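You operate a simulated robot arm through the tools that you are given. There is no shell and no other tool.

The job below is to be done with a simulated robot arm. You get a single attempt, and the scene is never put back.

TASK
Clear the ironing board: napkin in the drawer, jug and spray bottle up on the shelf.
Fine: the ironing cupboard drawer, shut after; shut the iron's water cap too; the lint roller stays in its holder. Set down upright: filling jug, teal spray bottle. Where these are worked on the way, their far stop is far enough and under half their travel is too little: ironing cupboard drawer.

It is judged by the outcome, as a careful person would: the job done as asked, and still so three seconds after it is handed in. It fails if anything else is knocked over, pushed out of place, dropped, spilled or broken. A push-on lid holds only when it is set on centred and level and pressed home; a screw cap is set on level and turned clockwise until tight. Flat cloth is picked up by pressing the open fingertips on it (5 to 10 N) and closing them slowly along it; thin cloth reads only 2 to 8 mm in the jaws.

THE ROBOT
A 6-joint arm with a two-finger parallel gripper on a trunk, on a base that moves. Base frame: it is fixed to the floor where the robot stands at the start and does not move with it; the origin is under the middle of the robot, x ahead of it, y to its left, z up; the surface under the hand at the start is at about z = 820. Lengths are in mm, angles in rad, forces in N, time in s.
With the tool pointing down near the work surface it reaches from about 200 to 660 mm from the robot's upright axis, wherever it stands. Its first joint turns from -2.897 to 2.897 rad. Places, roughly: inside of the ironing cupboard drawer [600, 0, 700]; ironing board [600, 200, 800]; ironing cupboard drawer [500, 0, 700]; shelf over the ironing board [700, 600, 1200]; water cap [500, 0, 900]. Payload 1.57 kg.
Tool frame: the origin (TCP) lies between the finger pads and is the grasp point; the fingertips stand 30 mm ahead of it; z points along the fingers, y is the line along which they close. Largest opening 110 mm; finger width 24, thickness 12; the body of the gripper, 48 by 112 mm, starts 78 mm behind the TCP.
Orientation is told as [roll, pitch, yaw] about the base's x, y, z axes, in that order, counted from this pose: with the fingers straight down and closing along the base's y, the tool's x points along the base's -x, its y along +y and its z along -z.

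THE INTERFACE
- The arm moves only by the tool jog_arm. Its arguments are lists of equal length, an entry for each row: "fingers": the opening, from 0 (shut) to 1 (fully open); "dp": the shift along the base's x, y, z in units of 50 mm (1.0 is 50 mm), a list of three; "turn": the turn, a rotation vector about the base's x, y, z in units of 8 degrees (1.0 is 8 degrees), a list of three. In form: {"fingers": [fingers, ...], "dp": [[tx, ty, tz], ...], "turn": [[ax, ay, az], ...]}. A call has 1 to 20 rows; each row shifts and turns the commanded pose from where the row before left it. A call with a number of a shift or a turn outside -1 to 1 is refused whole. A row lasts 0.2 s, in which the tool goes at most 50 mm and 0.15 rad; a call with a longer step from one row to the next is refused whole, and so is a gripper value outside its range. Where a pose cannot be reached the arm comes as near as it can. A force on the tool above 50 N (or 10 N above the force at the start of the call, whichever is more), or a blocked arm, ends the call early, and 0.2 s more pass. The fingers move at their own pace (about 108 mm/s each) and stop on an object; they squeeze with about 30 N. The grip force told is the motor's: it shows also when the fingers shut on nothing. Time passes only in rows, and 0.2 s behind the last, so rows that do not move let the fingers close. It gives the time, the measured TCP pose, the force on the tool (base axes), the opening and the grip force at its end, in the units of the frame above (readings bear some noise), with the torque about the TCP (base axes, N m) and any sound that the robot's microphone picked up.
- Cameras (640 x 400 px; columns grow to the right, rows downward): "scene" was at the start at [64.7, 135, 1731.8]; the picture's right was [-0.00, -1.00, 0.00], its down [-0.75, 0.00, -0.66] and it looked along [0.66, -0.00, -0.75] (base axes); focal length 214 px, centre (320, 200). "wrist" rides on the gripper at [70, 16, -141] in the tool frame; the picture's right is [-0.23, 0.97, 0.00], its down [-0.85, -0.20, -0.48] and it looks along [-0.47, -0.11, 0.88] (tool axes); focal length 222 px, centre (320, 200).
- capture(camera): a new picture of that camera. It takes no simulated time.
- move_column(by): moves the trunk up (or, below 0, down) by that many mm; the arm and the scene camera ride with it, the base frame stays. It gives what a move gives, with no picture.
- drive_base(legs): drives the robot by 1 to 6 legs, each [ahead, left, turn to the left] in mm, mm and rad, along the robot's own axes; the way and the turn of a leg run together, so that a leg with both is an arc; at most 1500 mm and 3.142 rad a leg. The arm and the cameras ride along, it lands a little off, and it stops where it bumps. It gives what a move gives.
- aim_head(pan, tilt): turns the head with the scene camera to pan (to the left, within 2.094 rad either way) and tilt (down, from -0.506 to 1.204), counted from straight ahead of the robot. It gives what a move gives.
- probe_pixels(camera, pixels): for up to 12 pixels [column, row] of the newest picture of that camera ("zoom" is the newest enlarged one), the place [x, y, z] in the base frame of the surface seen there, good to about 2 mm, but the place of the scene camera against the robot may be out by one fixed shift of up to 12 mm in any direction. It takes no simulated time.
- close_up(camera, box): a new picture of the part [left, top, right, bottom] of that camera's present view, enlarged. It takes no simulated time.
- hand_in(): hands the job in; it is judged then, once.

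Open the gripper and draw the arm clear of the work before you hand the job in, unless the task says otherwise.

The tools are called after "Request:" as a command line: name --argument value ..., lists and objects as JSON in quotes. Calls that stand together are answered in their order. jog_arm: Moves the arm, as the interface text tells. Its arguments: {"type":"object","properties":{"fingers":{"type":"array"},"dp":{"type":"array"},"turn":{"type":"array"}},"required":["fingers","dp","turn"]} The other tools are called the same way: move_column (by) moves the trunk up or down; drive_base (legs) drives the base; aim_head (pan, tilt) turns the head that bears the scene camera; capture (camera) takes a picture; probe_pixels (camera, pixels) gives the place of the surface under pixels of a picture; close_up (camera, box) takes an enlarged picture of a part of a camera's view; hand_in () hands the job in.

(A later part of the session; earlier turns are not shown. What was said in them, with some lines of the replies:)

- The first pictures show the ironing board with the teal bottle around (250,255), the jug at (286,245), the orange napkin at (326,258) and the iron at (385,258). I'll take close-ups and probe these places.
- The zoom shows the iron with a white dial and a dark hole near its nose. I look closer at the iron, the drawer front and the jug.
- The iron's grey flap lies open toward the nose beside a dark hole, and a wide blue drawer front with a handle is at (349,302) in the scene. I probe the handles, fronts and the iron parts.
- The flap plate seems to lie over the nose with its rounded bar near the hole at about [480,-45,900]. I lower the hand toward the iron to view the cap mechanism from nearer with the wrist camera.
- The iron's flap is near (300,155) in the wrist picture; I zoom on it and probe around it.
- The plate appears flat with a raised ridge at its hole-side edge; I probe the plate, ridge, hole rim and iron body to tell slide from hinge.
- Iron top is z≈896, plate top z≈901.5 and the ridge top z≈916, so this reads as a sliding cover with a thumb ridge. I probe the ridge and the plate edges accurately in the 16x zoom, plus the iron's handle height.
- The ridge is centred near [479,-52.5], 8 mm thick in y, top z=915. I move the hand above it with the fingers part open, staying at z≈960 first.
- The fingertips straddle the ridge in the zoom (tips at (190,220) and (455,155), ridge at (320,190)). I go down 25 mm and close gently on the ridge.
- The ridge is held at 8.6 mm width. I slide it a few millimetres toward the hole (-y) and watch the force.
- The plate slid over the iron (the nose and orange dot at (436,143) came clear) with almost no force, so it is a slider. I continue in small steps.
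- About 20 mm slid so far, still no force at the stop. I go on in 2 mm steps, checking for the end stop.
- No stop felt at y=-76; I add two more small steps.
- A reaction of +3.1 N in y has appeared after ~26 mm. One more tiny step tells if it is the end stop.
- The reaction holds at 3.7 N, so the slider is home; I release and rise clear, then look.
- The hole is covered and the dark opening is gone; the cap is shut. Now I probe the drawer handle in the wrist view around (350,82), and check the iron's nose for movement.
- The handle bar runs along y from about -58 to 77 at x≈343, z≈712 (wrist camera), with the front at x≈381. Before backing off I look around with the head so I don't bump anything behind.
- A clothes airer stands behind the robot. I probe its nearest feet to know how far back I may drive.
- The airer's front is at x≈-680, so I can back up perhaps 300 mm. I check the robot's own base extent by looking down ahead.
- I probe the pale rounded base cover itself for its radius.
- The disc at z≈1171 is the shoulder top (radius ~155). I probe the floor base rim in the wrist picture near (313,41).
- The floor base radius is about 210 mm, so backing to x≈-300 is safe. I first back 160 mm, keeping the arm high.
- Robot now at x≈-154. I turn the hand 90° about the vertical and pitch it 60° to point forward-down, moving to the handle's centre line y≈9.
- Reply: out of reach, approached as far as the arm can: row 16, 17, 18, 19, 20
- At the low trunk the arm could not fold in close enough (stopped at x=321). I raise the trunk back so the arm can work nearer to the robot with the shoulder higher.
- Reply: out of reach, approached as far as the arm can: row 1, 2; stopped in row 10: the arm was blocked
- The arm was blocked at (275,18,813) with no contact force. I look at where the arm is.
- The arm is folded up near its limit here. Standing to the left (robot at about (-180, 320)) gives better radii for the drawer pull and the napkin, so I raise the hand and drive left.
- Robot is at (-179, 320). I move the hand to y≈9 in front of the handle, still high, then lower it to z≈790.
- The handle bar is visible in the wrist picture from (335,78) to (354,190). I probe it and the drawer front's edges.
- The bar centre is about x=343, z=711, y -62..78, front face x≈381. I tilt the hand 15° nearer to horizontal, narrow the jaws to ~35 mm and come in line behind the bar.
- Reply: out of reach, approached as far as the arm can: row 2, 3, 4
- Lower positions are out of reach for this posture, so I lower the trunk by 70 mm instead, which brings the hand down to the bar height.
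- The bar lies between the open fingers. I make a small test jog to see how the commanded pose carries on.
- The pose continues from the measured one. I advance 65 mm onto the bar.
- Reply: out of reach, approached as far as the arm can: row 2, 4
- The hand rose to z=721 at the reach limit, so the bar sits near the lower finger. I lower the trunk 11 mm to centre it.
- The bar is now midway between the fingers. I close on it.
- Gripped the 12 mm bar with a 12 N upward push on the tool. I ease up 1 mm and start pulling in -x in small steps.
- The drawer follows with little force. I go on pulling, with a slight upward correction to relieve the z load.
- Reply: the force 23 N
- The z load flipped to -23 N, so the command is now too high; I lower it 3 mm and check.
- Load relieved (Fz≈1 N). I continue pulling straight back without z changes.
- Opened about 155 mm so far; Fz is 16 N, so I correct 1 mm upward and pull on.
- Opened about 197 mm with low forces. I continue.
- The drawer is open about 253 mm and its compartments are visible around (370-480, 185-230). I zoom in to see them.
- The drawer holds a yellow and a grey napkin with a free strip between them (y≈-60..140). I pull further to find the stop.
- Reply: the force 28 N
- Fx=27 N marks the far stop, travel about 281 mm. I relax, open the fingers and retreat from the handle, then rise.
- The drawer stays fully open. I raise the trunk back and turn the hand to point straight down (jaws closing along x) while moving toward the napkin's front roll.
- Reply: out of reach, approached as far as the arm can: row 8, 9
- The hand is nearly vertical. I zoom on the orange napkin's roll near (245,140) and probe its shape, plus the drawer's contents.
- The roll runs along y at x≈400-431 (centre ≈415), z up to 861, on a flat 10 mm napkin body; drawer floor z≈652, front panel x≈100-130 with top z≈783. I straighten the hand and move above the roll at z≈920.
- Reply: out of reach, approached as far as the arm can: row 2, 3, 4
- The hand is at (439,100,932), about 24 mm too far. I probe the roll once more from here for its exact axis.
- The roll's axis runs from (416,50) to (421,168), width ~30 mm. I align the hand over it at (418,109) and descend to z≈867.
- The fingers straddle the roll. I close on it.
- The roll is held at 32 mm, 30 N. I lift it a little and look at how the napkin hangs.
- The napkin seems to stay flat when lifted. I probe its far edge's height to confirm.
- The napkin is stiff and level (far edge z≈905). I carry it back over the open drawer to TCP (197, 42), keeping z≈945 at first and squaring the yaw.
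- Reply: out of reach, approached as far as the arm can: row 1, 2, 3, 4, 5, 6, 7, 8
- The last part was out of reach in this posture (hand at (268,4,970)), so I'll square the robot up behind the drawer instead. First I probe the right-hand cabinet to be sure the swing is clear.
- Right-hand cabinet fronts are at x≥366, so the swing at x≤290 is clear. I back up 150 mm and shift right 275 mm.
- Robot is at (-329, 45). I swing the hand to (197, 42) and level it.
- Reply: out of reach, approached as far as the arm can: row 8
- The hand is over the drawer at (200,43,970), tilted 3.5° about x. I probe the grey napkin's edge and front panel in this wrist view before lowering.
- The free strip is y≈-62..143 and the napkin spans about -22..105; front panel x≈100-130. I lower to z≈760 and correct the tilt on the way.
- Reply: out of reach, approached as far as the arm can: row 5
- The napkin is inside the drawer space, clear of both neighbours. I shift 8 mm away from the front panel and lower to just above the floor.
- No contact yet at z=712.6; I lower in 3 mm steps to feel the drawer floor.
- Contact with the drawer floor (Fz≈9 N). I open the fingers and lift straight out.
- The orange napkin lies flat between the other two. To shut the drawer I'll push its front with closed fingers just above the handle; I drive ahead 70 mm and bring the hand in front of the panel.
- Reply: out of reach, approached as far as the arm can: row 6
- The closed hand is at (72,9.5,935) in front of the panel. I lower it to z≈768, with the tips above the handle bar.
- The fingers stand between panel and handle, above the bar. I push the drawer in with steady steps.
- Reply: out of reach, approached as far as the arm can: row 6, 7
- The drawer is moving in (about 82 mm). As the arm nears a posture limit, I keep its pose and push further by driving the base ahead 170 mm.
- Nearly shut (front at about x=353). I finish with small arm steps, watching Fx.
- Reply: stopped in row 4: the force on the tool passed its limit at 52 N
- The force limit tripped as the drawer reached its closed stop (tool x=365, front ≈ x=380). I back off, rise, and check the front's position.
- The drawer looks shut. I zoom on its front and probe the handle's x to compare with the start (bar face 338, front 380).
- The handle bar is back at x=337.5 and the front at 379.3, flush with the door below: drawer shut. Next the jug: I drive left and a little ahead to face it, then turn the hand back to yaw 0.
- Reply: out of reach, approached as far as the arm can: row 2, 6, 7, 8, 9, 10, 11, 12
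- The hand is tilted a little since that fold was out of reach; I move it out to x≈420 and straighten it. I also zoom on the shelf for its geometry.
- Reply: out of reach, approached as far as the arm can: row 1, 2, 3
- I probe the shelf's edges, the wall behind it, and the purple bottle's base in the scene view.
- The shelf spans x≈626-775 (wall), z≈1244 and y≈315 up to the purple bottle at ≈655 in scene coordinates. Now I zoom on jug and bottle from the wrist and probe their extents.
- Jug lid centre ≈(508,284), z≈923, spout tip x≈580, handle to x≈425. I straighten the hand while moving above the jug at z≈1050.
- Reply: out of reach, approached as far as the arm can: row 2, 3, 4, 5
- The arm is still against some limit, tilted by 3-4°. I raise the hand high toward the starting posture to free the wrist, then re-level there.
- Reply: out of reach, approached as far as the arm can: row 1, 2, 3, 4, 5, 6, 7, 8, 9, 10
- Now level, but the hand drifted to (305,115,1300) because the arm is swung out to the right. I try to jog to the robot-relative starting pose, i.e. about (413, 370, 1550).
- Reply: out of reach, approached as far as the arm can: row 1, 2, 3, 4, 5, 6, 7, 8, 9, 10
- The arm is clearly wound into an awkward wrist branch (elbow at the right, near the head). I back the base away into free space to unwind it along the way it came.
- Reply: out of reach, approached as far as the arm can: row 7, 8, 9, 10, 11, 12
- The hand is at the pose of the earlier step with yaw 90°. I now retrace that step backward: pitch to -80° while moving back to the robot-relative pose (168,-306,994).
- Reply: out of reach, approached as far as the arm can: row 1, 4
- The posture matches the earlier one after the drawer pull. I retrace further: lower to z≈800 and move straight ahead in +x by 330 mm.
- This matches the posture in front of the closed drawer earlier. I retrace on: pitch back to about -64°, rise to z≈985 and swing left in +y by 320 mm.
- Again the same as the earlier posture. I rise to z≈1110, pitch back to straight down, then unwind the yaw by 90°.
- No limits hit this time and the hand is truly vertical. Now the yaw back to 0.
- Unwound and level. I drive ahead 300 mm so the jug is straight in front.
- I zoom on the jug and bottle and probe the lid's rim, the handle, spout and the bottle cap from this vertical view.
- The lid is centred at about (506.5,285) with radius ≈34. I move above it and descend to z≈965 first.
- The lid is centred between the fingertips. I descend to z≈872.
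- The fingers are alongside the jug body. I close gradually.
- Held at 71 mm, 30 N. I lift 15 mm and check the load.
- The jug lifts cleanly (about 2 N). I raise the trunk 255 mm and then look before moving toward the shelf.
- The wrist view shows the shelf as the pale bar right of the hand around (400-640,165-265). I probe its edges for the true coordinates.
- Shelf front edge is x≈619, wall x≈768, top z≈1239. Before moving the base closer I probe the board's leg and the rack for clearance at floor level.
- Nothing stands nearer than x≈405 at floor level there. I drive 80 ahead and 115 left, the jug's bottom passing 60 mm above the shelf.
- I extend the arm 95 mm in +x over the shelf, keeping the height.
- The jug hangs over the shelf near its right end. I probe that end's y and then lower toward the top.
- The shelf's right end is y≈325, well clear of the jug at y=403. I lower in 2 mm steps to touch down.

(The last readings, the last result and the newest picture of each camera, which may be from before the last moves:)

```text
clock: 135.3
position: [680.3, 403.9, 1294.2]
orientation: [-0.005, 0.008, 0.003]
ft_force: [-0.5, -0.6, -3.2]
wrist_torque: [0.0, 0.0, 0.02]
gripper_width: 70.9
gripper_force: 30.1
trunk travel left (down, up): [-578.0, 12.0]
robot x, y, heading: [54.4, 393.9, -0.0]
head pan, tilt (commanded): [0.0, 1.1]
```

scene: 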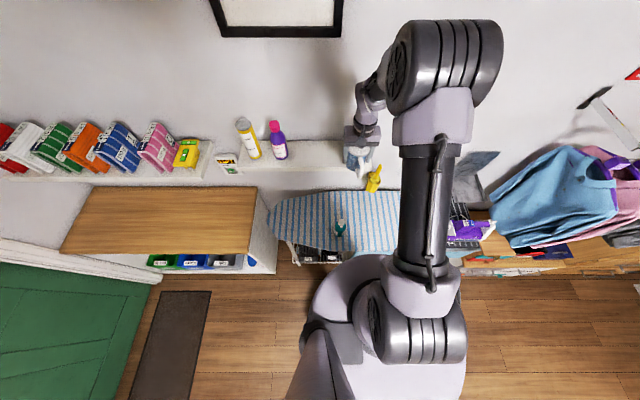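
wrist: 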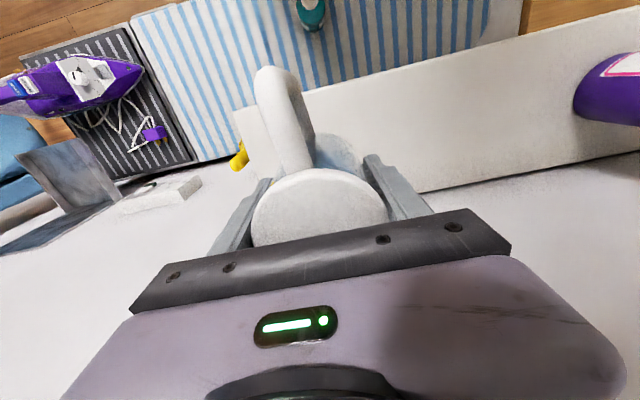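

No touch yet at z=1294. I continue down a few millimetres.

Request:
jog_arm --fingers '[0.4, 0.4, 0.4]' --dp '[[0, 0, -0.04], [0, 0, -0.03], [0, 0, 0]]' --turn '[[0, 0, 0], [0, 0, 0], [0, 0, 0]]'

```text
clock: 136.1
position: [680.7, 401.9, 1292.3]
orientation: [-0.003, 0.004, 0.001]
ft_force: [4.4, 1.4, 21.0]
wrist_torque: [0.49, 0.33, -0.13]
gripper_width: 71.3
gripper_force: 30.6
trunk travel left (down, up): [-578.0, 12.0]
robot x, y, heading: [58.2, 394.5, -0.005]
head pan, tilt (commanded): [0.0, 1.1]
```

Touchdown (Fz≈21 N). I ease up a hair and open the fingers evenly.

Request:
jog_arm --fingers '[0.4, 0.66, 0.7, 0.8, 0.95, 1, 1]' --dp '[[0, 0, 0.02], [0, 0, 0], [0, 0, 0], [0, 0, 0], [0, 0, 0], [0, 0, 0], [0, 0, 0]]' --turn '[[0, 0, 0], [0, 0, 0], [0, 0, 0], [0, 0, 0], [0, 0, 0], [0, 0, 0], [0, 0, 0]]'

Request:
capture --camera "wrist"

```text
clock: 137.7
position: [680.2, 402.2, 1291.9]
orientation: [-0.003, 0.006, 0.003]
ft_force: [-0.9, 0.4, -0.5]
wrist_torque: [0.01, 0.01, -0.03]
gripper_width: 109.8
gripper_force: 0.0
trunk travel left (down, up): [-578.0, 12.0]
robot x, y, heading: [58.4, 397.4, 0.008]
head pan, tilt (commanded): [0.0, 1.1]
```

```text
taken
```

wrist: 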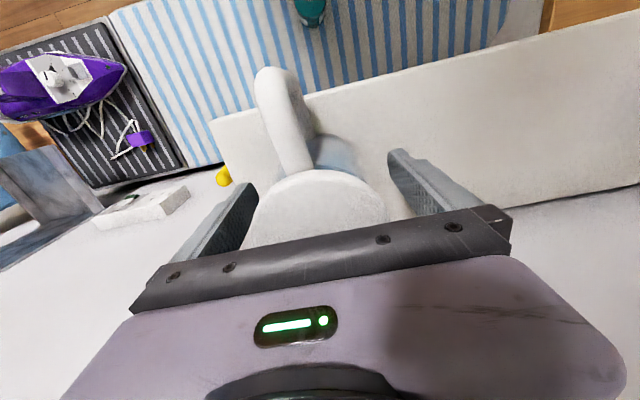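

The jug stands on the shelf with fingers clear on both sides. I rise straight up 110 mm.

Request:
jog_arm --fingers '[1, 1, 1, 1, 1]' --dp '[[0, 0, 0.3], [0, 0, 0.5], [0, 0, 0.6], [0, 0, 0.6], [0, 0, 0.3]]' --turn '[[0, 0, 0], [0, 0, 0], [0, 0, 0], [0, 0, 0], [0, 0, 0]]'

Request:
capture --camera "wrist"

Request:
close_up --camera "scene" --box '[200, 80, 440, 230]'

```text
clock: 138.9
position: [680.7, 403.2, 1408.4]
orientation: [-0.004, 0.005, 0.0]
ft_force: [0.8, -0.7, -0.5]
wrist_torque: [-0.05, -0.02, 0.03]
gripper_width: 110.3
gripper_force: 0.0
trunk travel left (down, up): [-578.0, 12.0]
robot x, y, heading: [57.4, 393.1, 0.005]
head pan, tilt (commanded): [0.0, 1.1]
```

```text
taken
```

wrist: 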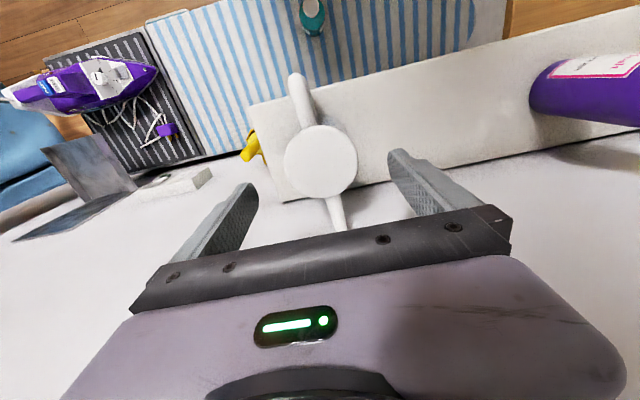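

```text
2.67 times, centred on (320, 155) of scene
```

zoom: 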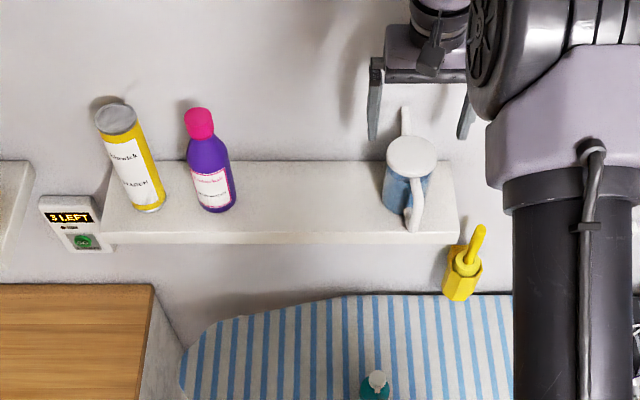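

The jug stands upright with the hand clear. I retract the arm in -x away from the shelf, back the base a little, then lower the trunk toward the spray bottle.

Request:
jog_arm --fingers '[1, 1, 1, 1, 1]' --dp '[[-0.4, 0, 0.1], [-0.6, 0.1, 0], [-0.6, 0.1, 0], [-0.6, 0, 0], [-0.4, 0, 0]]' --turn '[[0, 0, 0], [0, 0, 0], [0, 0, 0], [0, 0, 0], [0, 0, 0]]'

Request:
drive_base --legs '[[-90, 10, 0]]'

Request:
move_column --by -255

Request:
capture --camera "wrist"

```text
clock: 140.1
position: [549.9, 412.5, 1412.8]
orientation: [-0.003, 0.007, 0.001]
ft_force: [-1.0, 0.3, -0.6]
wrist_torque: [-0.03, -0.04, 0.0]
gripper_width: 109.9
gripper_force: 0.0
trunk travel left (down, up): [-578.0, 12.0]
robot x, y, heading: [51.0, 392.6, -0.001]
head pan, tilt (commanded): [0.0, 1.1]
```

```text
clock: 141.2
position: [460.2, 423.0, 1411.7]
orientation: [-0.004, 0.006, 0.002]
ft_force: [-0.3, 0.3, -0.7]
wrist_torque: [0.02, 0.0, -0.02]
gripper_width: 110.1
gripper_force: 0.1
trunk travel left (down, up): [-578.0, 12.0]
robot x, y, heading: [-33.6, 405.8, -0.001]
head pan, tilt (commanded): [0.0, 1.1]
```

```text
clock: 143.9
position: [460.9, 422.7, 1158.0]
orientation: [-0.004, 0.006, 0.002]
ft_force: [-0.7, -0.4, 0.3]
wrist_torque: [0.01, 0.01, -0.02]
gripper_width: 109.9
gripper_force: 0.0
trunk travel left (down, up): [-323.0, 267.0]
robot x, y, heading: [-36.4, 405.6, -0.004]
head pan, tilt (commanded): [0.0, 1.1]
```

```text
taken
```

wrist: 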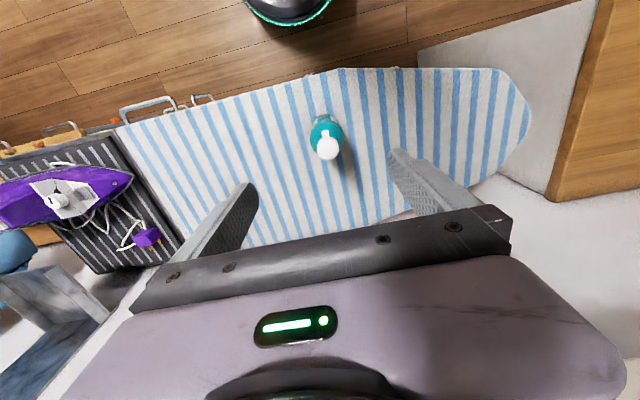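

The bottle is at about (325,137) in the wrist view. I zoom in and probe cap, shoulder and base.

Request:
close_up --camera "wrist" --box '[280, 90, 380, 180]'

Request:
probe_pixels --camera "wrist" --pixels '[[328, 148], [324, 135], [316, 148], [340, 147], [328, 158], [313, 125], [341, 128], [325, 119], [325, 125], [311, 132], [343, 135]]'

```text
4.44 times, centred on (330, 135) of wrist
```

zoom: 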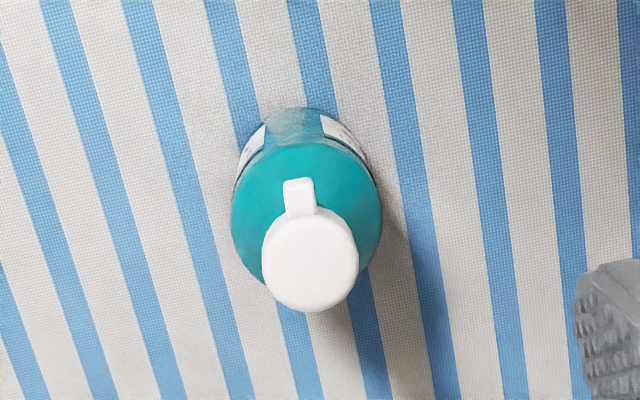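

```text
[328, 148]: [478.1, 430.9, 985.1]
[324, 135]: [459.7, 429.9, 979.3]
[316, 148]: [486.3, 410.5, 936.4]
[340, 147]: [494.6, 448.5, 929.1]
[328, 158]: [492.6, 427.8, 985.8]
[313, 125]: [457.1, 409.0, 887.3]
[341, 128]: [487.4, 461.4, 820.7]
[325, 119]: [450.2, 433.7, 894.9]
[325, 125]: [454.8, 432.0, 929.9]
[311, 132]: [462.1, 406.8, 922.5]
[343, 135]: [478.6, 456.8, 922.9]
```

The bottle's axis is at about (479,431), body radius ≈28, shoulder z≈930, cap top z≈985. I align above it and go to z≈1035 first.

Request:
jog_arm --fingers '[1, 1, 1, 1]' --dp '[[0.2, 0.1, -0.5], [0.16, 0.07, -0.7], [0, 0, -0.7], [0, 0, -0.55]]' --turn '[[0, 0, 0], [0, 0, 0], [0, 0, 0], [0, 0, 0]]'

Request:
capture --camera "wrist"

Request:
close_up --camera "wrist" --box '[180, 60, 480, 248]'

```text
clock: 144.9
position: [479.0, 431.8, 1034.5]
orientation: [-0.001, 0.007, 0.001]
ft_force: [-0.1, -0.3, -1.4]
wrist_torque: [-0.01, -0.01, 0.01]
gripper_width: 109.9
gripper_force: 0.0
trunk travel left (down, up): [-323.0, 267.0]
robot x, y, heading: [-33.6, 404.0, 0.004]
head pan, tilt (commanded): [0.0, 1.1]
```

```text
taken
```

wrist: 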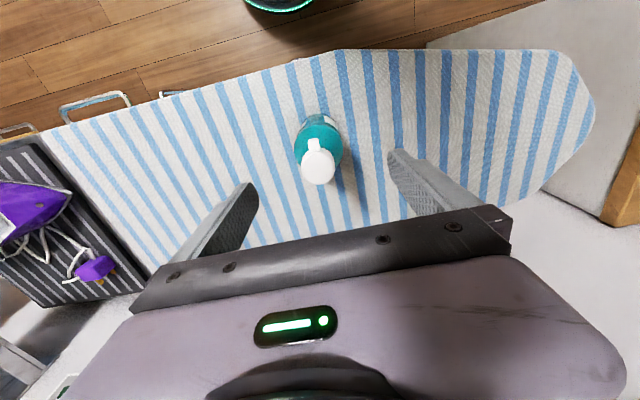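

```text
2.13 times, centred on (330, 154) of wrist
```

zoom: 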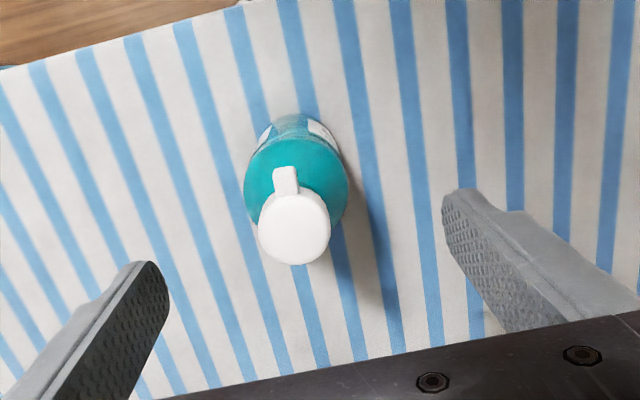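

The cap sits nearly midway between the tips. I probe it again for a final check of the centre.

Request:
probe_pixels --camera "wrist" --pixels '[[318, 167], [303, 167], [334, 164], [318, 182], [313, 148], [300, 130], [298, 145], [342, 145]]'

```text
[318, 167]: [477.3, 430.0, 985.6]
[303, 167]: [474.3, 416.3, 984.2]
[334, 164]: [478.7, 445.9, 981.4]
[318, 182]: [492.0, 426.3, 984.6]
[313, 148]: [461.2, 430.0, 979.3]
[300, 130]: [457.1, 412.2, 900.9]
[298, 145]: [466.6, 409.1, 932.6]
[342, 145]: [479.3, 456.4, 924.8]
```

Centre confirmed at (477.5,431). I descend to z≈916 and close gently on the body.

Request:
jog_arm --fingers '[1, 1, 1, 1, 1, 0.9, 0.8, 0.7, 0.6, 0.5, 0.4, 0.35, 0.35]' --dp '[[-0.03, -0.02, -0.5], [0, 0, -0.6], [0, 0, -0.6], [0, 0, -0.5], [0, 0, -0.16], [0, 0, 0], [0, 0, 0], [0, 0, 0], [0, 0, 0], [0, 0, 0], [0, 0, 0], [0, 0, 0], [0, 0, 0]]' --turn '[[0, 0, 0], [0, 0, 0], [0, 0, 0], [0, 0, 0], [0, 0, 0], [0, 0, 0], [0, 0, 0], [0, 0, 0], [0, 0, 0], [0, 0, 0], [0, 0, 0], [0, 0, 0], [0, 0, 0]]'

Request:
capture --camera "wrist"

```text
clock: 147.7
position: [477.3, 431.5, 917.6]
orientation: [-0.001, 0.008, 0.001]
ft_force: [0.5, -2.1, 4.1]
wrist_torque: [-0.02, -0.05, -0.07]
gripper_width: 56.6
gripper_force: 30.2
trunk travel left (down, up): [-323.0, 267.0]
robot x, y, heading: [-37.0, 405.4, -0.001]
head pan, tilt (commanded): [0.0, 1.1]
```

```text
taken
```

wrist: 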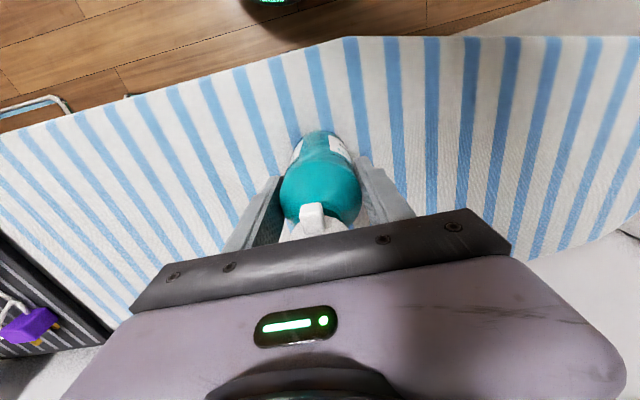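

Held at 56.6 mm, 30 N. I lift 15 mm and check that it does not slip.

Request:
jog_arm --fingers '[0.35, 0.35, 0.35, 0.35]' --dp '[[0, 0, 0.1], [0, 0, 0.2], [0, 0, 0.2], [0, 0, 0]]' --turn '[[0, 0, 0], [0, 0, 0], [0, 0, 0], [0, 0, 0]]'

Request:
capture --camera "wrist"

Request:
close_up --camera "scene" --box '[240, 120, 440, 245]'

```text
clock: 148.7
position: [477.2, 430.8, 941.9]
orientation: [-0.004, 0.007, 0.0]
ft_force: [-0.4, -1.7, -2.2]
wrist_torque: [-0.01, 0.0, 0.02]
gripper_width: 56.7
gripper_force: 29.5
trunk travel left (down, up): [-323.0, 267.0]
robot x, y, heading: [-35.4, 400.1, -0.005]
head pan, tilt (commanded): [0.0, 1.1]
```

```text
taken
```

wrist: 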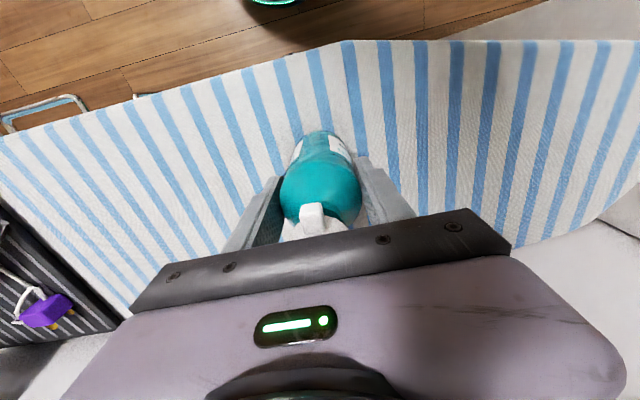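

```text
3.20 times, centred on (340, 182) of scene
```

zoom: 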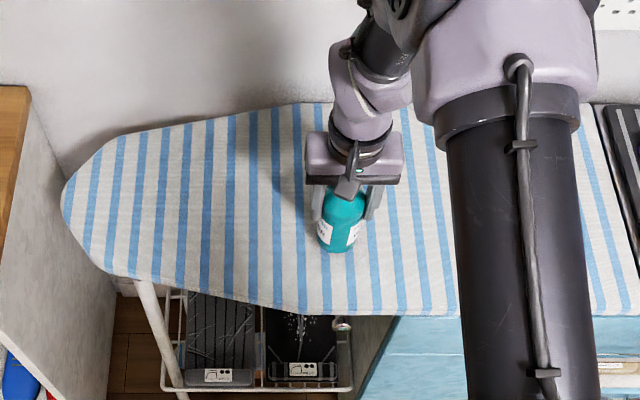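

The bottle lifts cleanly. I raise the trunk 255 mm and the arm 205 mm so its bottom clears the shelf.

Request:
move_column --by 255

Request:
jog_arm --fingers '[0.35, 0.35, 0.35, 0.35, 0.35, 0.35, 0.35]' --dp '[[0, 0, 0.4], [0, 0, 0.6], [0, 0, 0.7], [0, 0, 0.7], [0, 0, 0.7], [0, 0, 0.6], [0, 0, 0.4]]' --turn '[[0, 0, 0], [0, 0, 0], [0, 0, 0], [0, 0, 0], [0, 0, 0], [0, 0, 0], [0, 0, 0]]'

Request:
drive_base --legs '[[90, 104, 0]]'

Request:
capture --camera "wrist"

Request:
close_up --camera "scene" --box '[200, 60, 440, 210]'

```text
clock: 151.3
position: [477.9, 429.6, 1195.9]
orientation: [-0.002, 0.008, 0.003]
ft_force: [-0.5, 0.7, -4.1]
wrist_torque: [0.01, 0.02, 0.01]
gripper_width: 56.5
gripper_force: 30.1
trunk travel left (down, up): [-578.0, 12.0]
robot x, y, heading: [-31.8, 403.4, 0.001]
head pan, tilt (commanded): [0.0, 1.1]
```

```text
clock: 152.9
position: [477.4, 430.7, 1401.8]
orientation: [-0.004, 0.007, 0.002]
ft_force: [-0.2, -0.4, -2.4]
wrist_torque: [-0.02, 0.03, -0.02]
gripper_width: 56.4
gripper_force: 29.5
trunk travel left (down, up): [-578.0, 12.0]
robot x, y, heading: [-36.0, 403.9, 0.003]
head pan, tilt (commanded): [0.0, 1.1]
```

```text
clock: 154.2
position: [568.5, 532.4, 1401.9]
orientation: [-0.001, 0.007, 0.002]
ft_force: [-0.1, 0.8, -2.6]
wrist_torque: [0.0, 0.01, -0.03]
gripper_width: 56.6
gripper_force: 30.2
trunk travel left (down, up): [-578.0, 12.0]
robot x, y, heading: [54.0, 507.4, -0.001]
head pan, tilt (commanded): [0.0, 1.1]
```

```text
taken
```

wrist: 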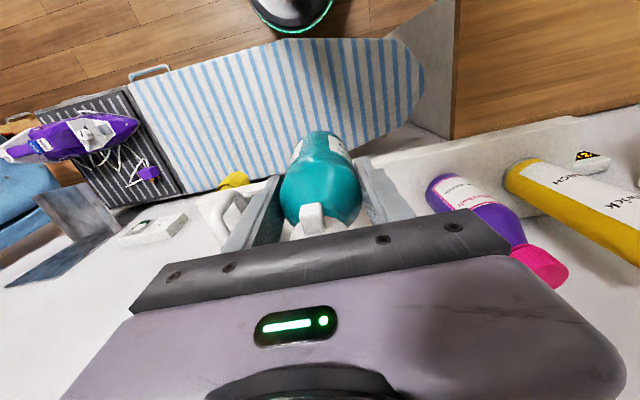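

```text
2.67 times, centred on (320, 135) of scene
```

zoom: 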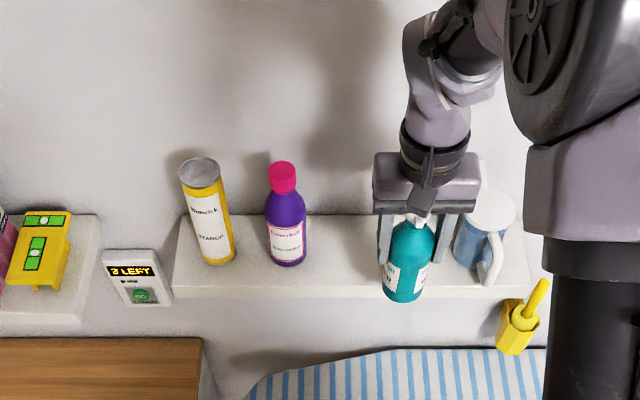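

The bottle is in line with the free strip between jug and purple bottle. I extend 118 mm in +x over the shelf.

Request:
jog_arm --fingers '[0.35, 0.35, 0.35, 0.35, 0.35, 0.35]' --dp '[[0.35, 0.02, 0], [0.4, 0.02, 0], [0.45, 0, 0], [0.45, 0, 0], [0.4, 0, 0], [0.3, 0, 0]]' --turn '[[0, 0, 0], [0, 0, 0], [0, 0, 0], [0, 0, 0], [0, 0, 0], [0, 0, 0]]'

Request:
capture --camera "wrist"

Request:
close_up --camera "scene" --box '[200, 60, 440, 210]'

```text
clock: 155.6
position: [686.6, 536.2, 1401.7]
orientation: [-0.003, 0.006, 0.003]
ft_force: [-0.1, 0.4, -2.8]
wrist_torque: [0.02, 0.0, 0.02]
gripper_width: 56.5
gripper_force: 30.1
trunk travel left (down, up): [-578.0, 12.0]
robot x, y, heading: [51.9, 506.3, 0.005]
head pan, tilt (commanded): [0.0, 1.1]
```

```text
taken
```

wrist: 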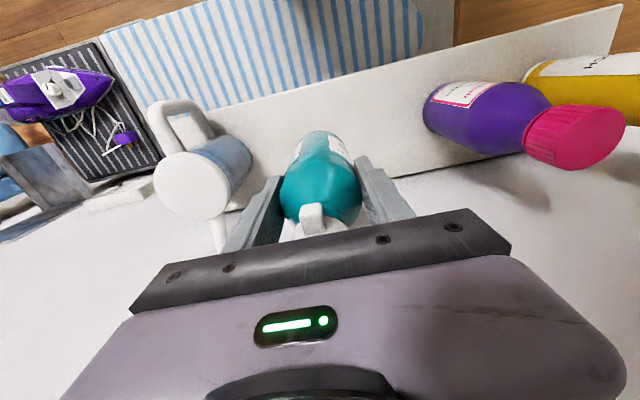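

```text
2.67 times, centred on (320, 135) of scene
```

zoom: 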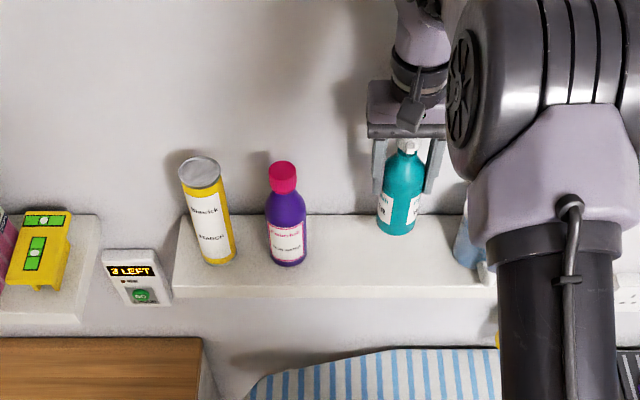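

The bottle hangs between the jug (left in the wrist view) and the purple bottle. I check the gaps by probing the neighbours' near sides.

Request:
probe_pixels --camera "wrist" --pixels '[[228, 195], [246, 165], [250, 150], [425, 110], [440, 140], [525, 135], [265, 185], [392, 185], [193, 188]]'

Request:
jog_arm --fingers '[0.35, 0.35, 0.35]' --dp '[[0, 0, -0.3], [0, 0, -0.4], [0, 0, -0.36]]' --turn '[[0, 0, 0], [0, 0, 0], [0, 0, 0]]'

```text
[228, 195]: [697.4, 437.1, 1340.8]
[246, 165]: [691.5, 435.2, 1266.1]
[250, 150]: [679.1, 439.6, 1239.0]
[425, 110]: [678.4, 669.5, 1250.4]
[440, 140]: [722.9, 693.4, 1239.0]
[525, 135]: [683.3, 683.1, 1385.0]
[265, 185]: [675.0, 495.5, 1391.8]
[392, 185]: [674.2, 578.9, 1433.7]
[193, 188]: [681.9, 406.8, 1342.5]
```

```text
clock: 156.4
position: [686.3, 535.4, 1346.5]
orientation: [-0.001, 0.007, 0.002]
ft_force: [-1.1, -0.4, -3.2]
wrist_torque: [0.0, -0.01, 0.04]
gripper_width: 56.4
gripper_force: 30.1
trunk travel left (down, up): [-578.0, 12.0]
robot x, y, heading: [55.8, 504.9, -0.001]
head pan, tilt (commanded): [0.0, 1.1]
```

Gaps are fine (jug edge y≈437, purple y≈669). I lower slowly to touch down near z≈1337.

Request:
jog_arm --fingers '[0.35, 0.35, 0.35, 0.35]' --dp '[[0, 0, -0.06], [0, 0, -0.05], [0, 0, -0.04], [0, 0, 0]]' --turn '[[0, 0, 0], [0, 0, 0], [0, 0, 0], [0, 0, 0]]'

```text
clock: 157.4
position: [685.8, 536.0, 1341.5]
orientation: [-0.003, 0.007, 0.002]
ft_force: [0.5, -0.9, -2.7]
wrist_torque: [-0.02, 0.01, -0.01]
gripper_width: 56.5
gripper_force: 29.5
trunk travel left (down, up): [-578.0, 12.0]
robot x, y, heading: [55.0, 506.0, -0.002]
head pan, tilt (commanded): [0.0, 1.1]
```

No contact yet at 1341.5; further 2 mm steps.

Request:
jog_arm --fingers '[0.35, 0.35, 0.35, 0.35]' --dp '[[0, 0, -0.04], [0, 0, -0.03], [0, 0, -0.03], [0, 0, 0]]' --turn '[[0, 0, 0], [0, 0, 0], [0, 0, 0], [0, 0, 0]]'

```text
clock: 158.4
position: [685.4, 535.2, 1336.8]
orientation: [-0.001, 0.009, 0.0]
ft_force: [-0.1, -0.6, 0.5]
wrist_torque: [0.11, 0.03, -0.05]
gripper_width: 56.6
gripper_force: 30.3
trunk travel left (down, up): [-578.0, 12.0]
robot x, y, heading: [55.7, 505.5, 0.002]
head pan, tilt (commanded): [0.0, 1.1]
```

Fz rose from -2.7 to +0.5 N: just touching. One more 1 mm, then I release evenly.

Request:
jog_arm --fingers '[0.35, 0.35]' --dp '[[0, 0, -0.02], [0, 0, 0]]' --turn '[[0, 0, 0], [0, 0, 0]]'

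Request:
jog_arm --fingers '[0.52, 0.56, 0.65, 0.8, 0.95, 1, 1]' --dp '[[0, 0, 0], [0, 0, 0], [0, 0, 0], [0, 0, 0], [0, 0, 0], [0, 0, 0], [0, 0, 0]]' --turn '[[0, 0, 0], [0, 0, 0], [0, 0, 0], [0, 0, 0], [0, 0, 0], [0, 0, 0], [0, 0, 0]]'

Request:
capture --camera "wrist"

```text
clock: 159.0
position: [684.7, 535.0, 1336.7]
orientation: [-0.002, 0.004, 0.002]
ft_force: [1.2, 0.9, 15.0]
wrist_torque: [0.34, 0.03, -0.04]
gripper_width: 56.4
gripper_force: 29.8
trunk travel left (down, up): [-578.0, 12.0]
robot x, y, heading: [58.1, 505.4, 0.0]
head pan, tilt (commanded): [0.0, 1.1]
```

```text
clock: 160.6
position: [685.9, 535.1, 1335.4]
orientation: [-0.004, 0.009, 0.001]
ft_force: [0.0, 0.1, -0.4]
wrist_torque: [0.0, 0.03, 0.0]
gripper_width: 109.9
gripper_force: 0.1
trunk travel left (down, up): [-578.0, 12.0]
robot x, y, heading: [56.3, 508.9, 0.001]
head pan, tilt (commanded): [0.0, 1.1]
```

```text
taken
```

wrist: 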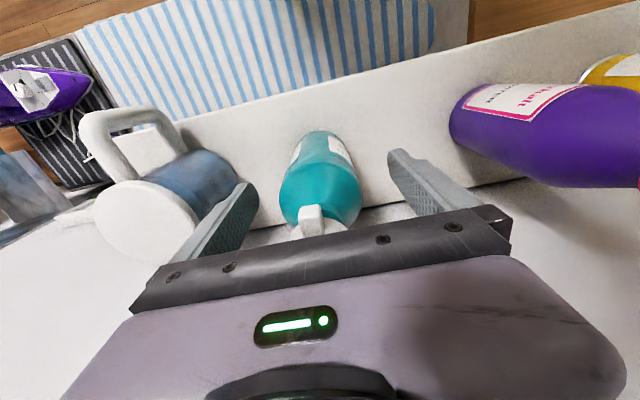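

Released, with the bottle standing. I rise straight up about 130 mm until the fingertips clear the cap.

Request:
jog_arm --fingers '[1, 1, 1, 1, 1, 1]' --dp '[[0, 0, 0.3], [0, 0, 0.5], [0, 0, 0.5], [0, 0, 0.5], [0, 0, 0.5], [0, 0, 0.3]]' --turn '[[0, 0, 0], [0, 0, 0], [0, 0, 0], [0, 0, 0], [0, 0, 0], [0, 0, 0]]'

Request:
capture --camera "wrist"

Request:
close_up --camera "scene" --box '[200, 60, 440, 210]'

```text
clock: 162.0
position: [685.0, 535.4, 1466.1]
orientation: [-0.003, 0.005, 0.005]
ft_force: [0.4, -0.1, 0.5]
wrist_torque: [0.04, -0.02, 0.01]
gripper_width: 109.7
gripper_force: 0.0
trunk travel left (down, up): [-578.0, 12.0]
robot x, y, heading: [56.5, 506.9, 0.007]
head pan, tilt (commanded): [0.0, 1.1]
```

```text
taken
```

wrist: 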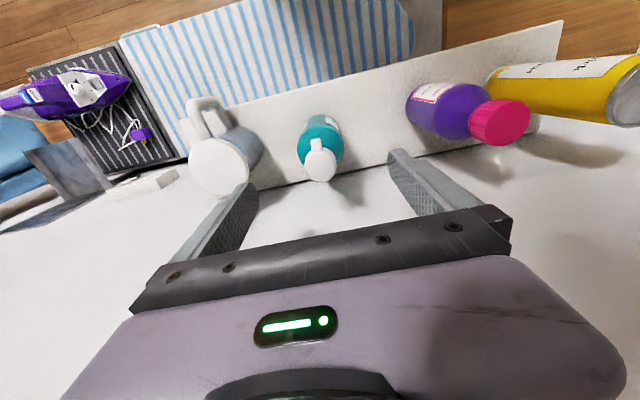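

```text
2.67 times, centred on (320, 135) of scene
```

zoom: 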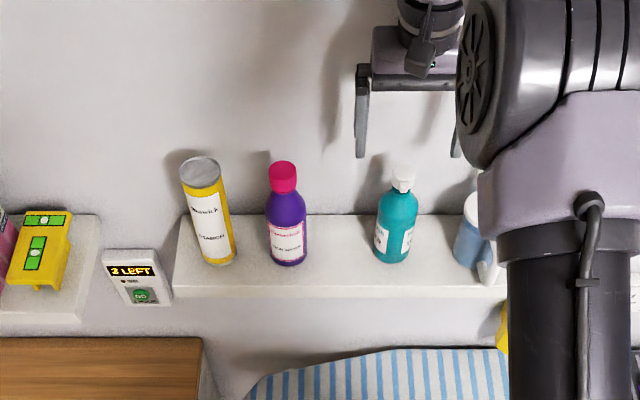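

Both items stand upright on the shelf. I retract the arm and back the base away, then make a final inspection.

Request:
jog_arm --fingers '[1, 1, 1, 1, 1, 1]' --dp '[[-0.4, 0, 0.05], [-0.6, 0, 0], [-0.7, 0, 0], [-0.7, 0, 0], [-0.6, 0, 0], [-0.4, 0, 0]]' --turn '[[0, 0, 0], [0, 0, 0], [0, 0, 0], [0, 0, 0], [0, 0, 0], [0, 0, 0]]'

Request:
drive_base --legs '[[-250, -150, 0]]'

Request:
aim_head --pan 0.0 --tilt 0.85

Request:
capture --camera "scene"

Request:
capture --camera "wrist"

```text
clock: 163.4
position: [513.5, 536.1, 1468.2]
orientation: [-0.004, 0.007, 0.0]
ft_force: [-1.1, -0.7, -0.4]
wrist_torque: [0.01, -0.04, -0.01]
gripper_width: 110.2
gripper_force: 0.1
trunk travel left (down, up): [-578.0, 12.0]
robot x, y, heading: [57.0, 507.7, 0.002]
head pan, tilt (commanded): [0.0, 1.1]
```

```text
clock: 165.4
position: [268.0, 385.3, 1467.7]
orientation: [-0.002, 0.008, 0.003]
ft_force: [1.2, -0.2, -0.2]
wrist_torque: [0.05, 0.01, 0.0]
gripper_width: 109.9
gripper_force: 0.1
trunk travel left (down, up): [-578.0, 12.0]
robot x, y, heading: [-193.5, 357.2, 0.001]
head pan, tilt (commanded): [0.0, 1.1]
```

```text
clock: 166.2
position: [267.8, 384.5, 1467.9]
orientation: [-0.005, 0.007, 0.001]
ft_force: [0.5, -0.6, -0.4]
wrist_torque: [0.0, 0.0, 0.0]
gripper_width: 110.0
gripper_force: 0.0
trunk travel left (down, up): [-578.0, 12.0]
robot x, y, heading: [-190.9, 355.8, 0.004]
head pan, tilt (commanded): [0.0, 0.85]
```

```text
taken
```

scene: 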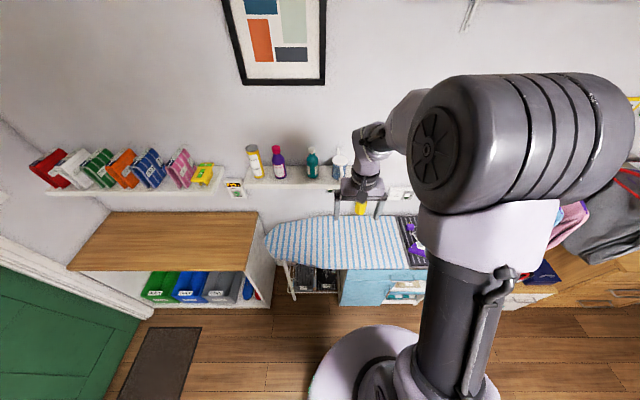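

```text
taken
```

wrist: 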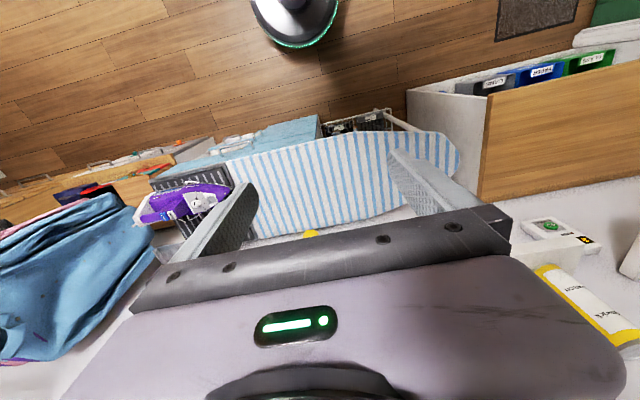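

I zoom on the drawer front, the iron, the shelf and the lint roller for a last check.

Request:
close_up --camera "wrist" --box '[140, 170, 260, 245]'

Request:
close_up --camera "scene" --box '[320, 180, 450, 320]'

Request:
close_up --camera "scene" --box '[220, 130, 420, 255]'

Request:
probe_pixels --camera "scene" --pixels '[[360, 280], [400, 284], [400, 277], [370, 300], [380, 275]]'

```text
5.33 times, centred on (200, 208) of wrist
```

zoom: 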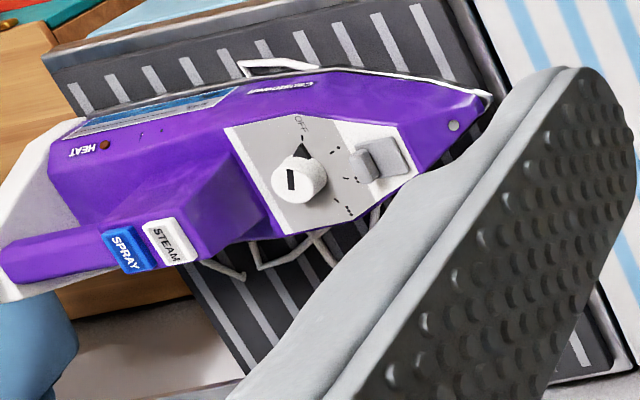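

```text
2.86 times, centred on (385, 250) of scene
```

zoom: 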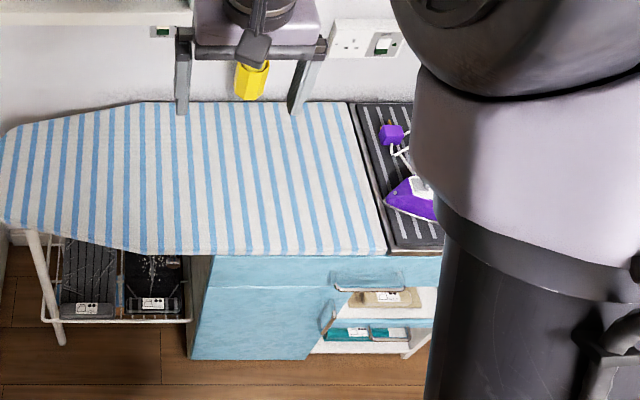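

```text
3.20 times, centred on (320, 192) of scene
```

zoom: 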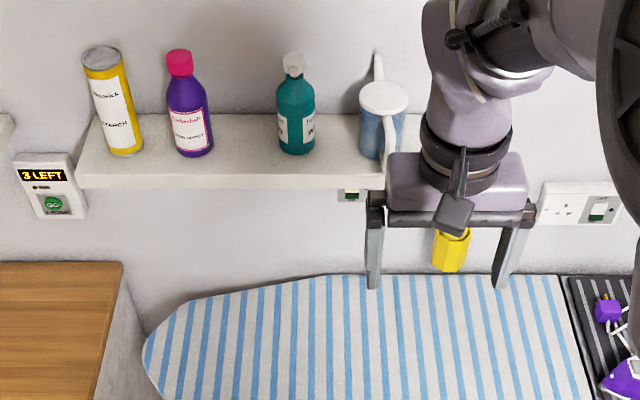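

```text
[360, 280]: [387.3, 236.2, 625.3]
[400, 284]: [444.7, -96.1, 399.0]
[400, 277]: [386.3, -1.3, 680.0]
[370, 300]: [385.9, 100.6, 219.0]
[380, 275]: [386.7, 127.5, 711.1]
```

Drawer front reads flush with the door (386.5 vs 386), the cap's plate covers the hole, the shelf items stand upright, and the lint roller is in its holder. One last probe checks that the iron hasn't been displaced.

Request:
probe_pixels --camera "wrist" --pixels '[[197, 202], [196, 205], [212, 199], [209, 200], [225, 193], [214, 200]]'

Request:
close_up --camera "wrist" --box '[190, 185, 238, 215]'

```text
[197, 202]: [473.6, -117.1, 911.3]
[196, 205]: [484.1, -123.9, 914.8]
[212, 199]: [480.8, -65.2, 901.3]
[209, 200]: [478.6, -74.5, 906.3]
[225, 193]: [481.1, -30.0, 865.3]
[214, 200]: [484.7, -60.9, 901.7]
```

```text
13.33 times, centred on (214, 200) of wrist
```

zoom: 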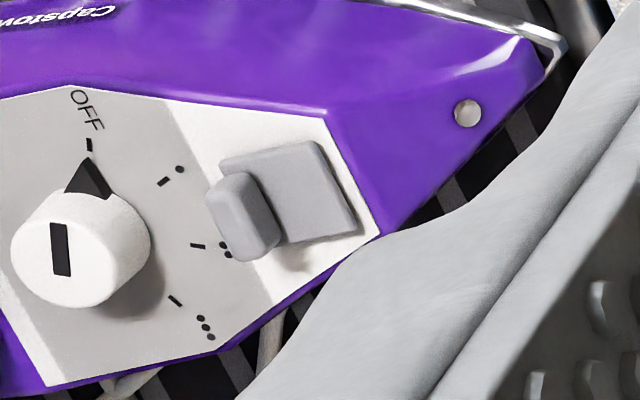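

The plate fully covers the hole, the iron stands where it was, and the hand is open and clear. I hand the job in.

Request:
hand_in

```text
The job is handed in.
```

The ironing board is clear, and the job is handed in. I don't know the judged result.

- **Napkin:** it lies flat in the ironing cupboard drawer, between the yellow and grey napkins already there. I pulled the drawer to its far stop first, about 281 mm. It's shut again, and its front is flush with the cupboard door below.
- **Iron's water cap:** it's a slider, and I pushed it until I felt the stop. Its plate now covers the hole. That last push may have moved the iron by a millimetre or two.
- **Jug and teal spray bottle:** both stand upright on the shelf, with clear gaps between them and to the purple bottle beside them.
- **Lint roller:** I never touched it. I last saw it in its holder after setting the jug down; the hand hid part of it in the last pictures.

While I was freeing the arm from an awkward position, one camera picture came out tilted, so the arm may have nudged the robot's own head. Later pictures were straight. Nothing was knocked over or dropped, and the gripper is open and clear of the work.
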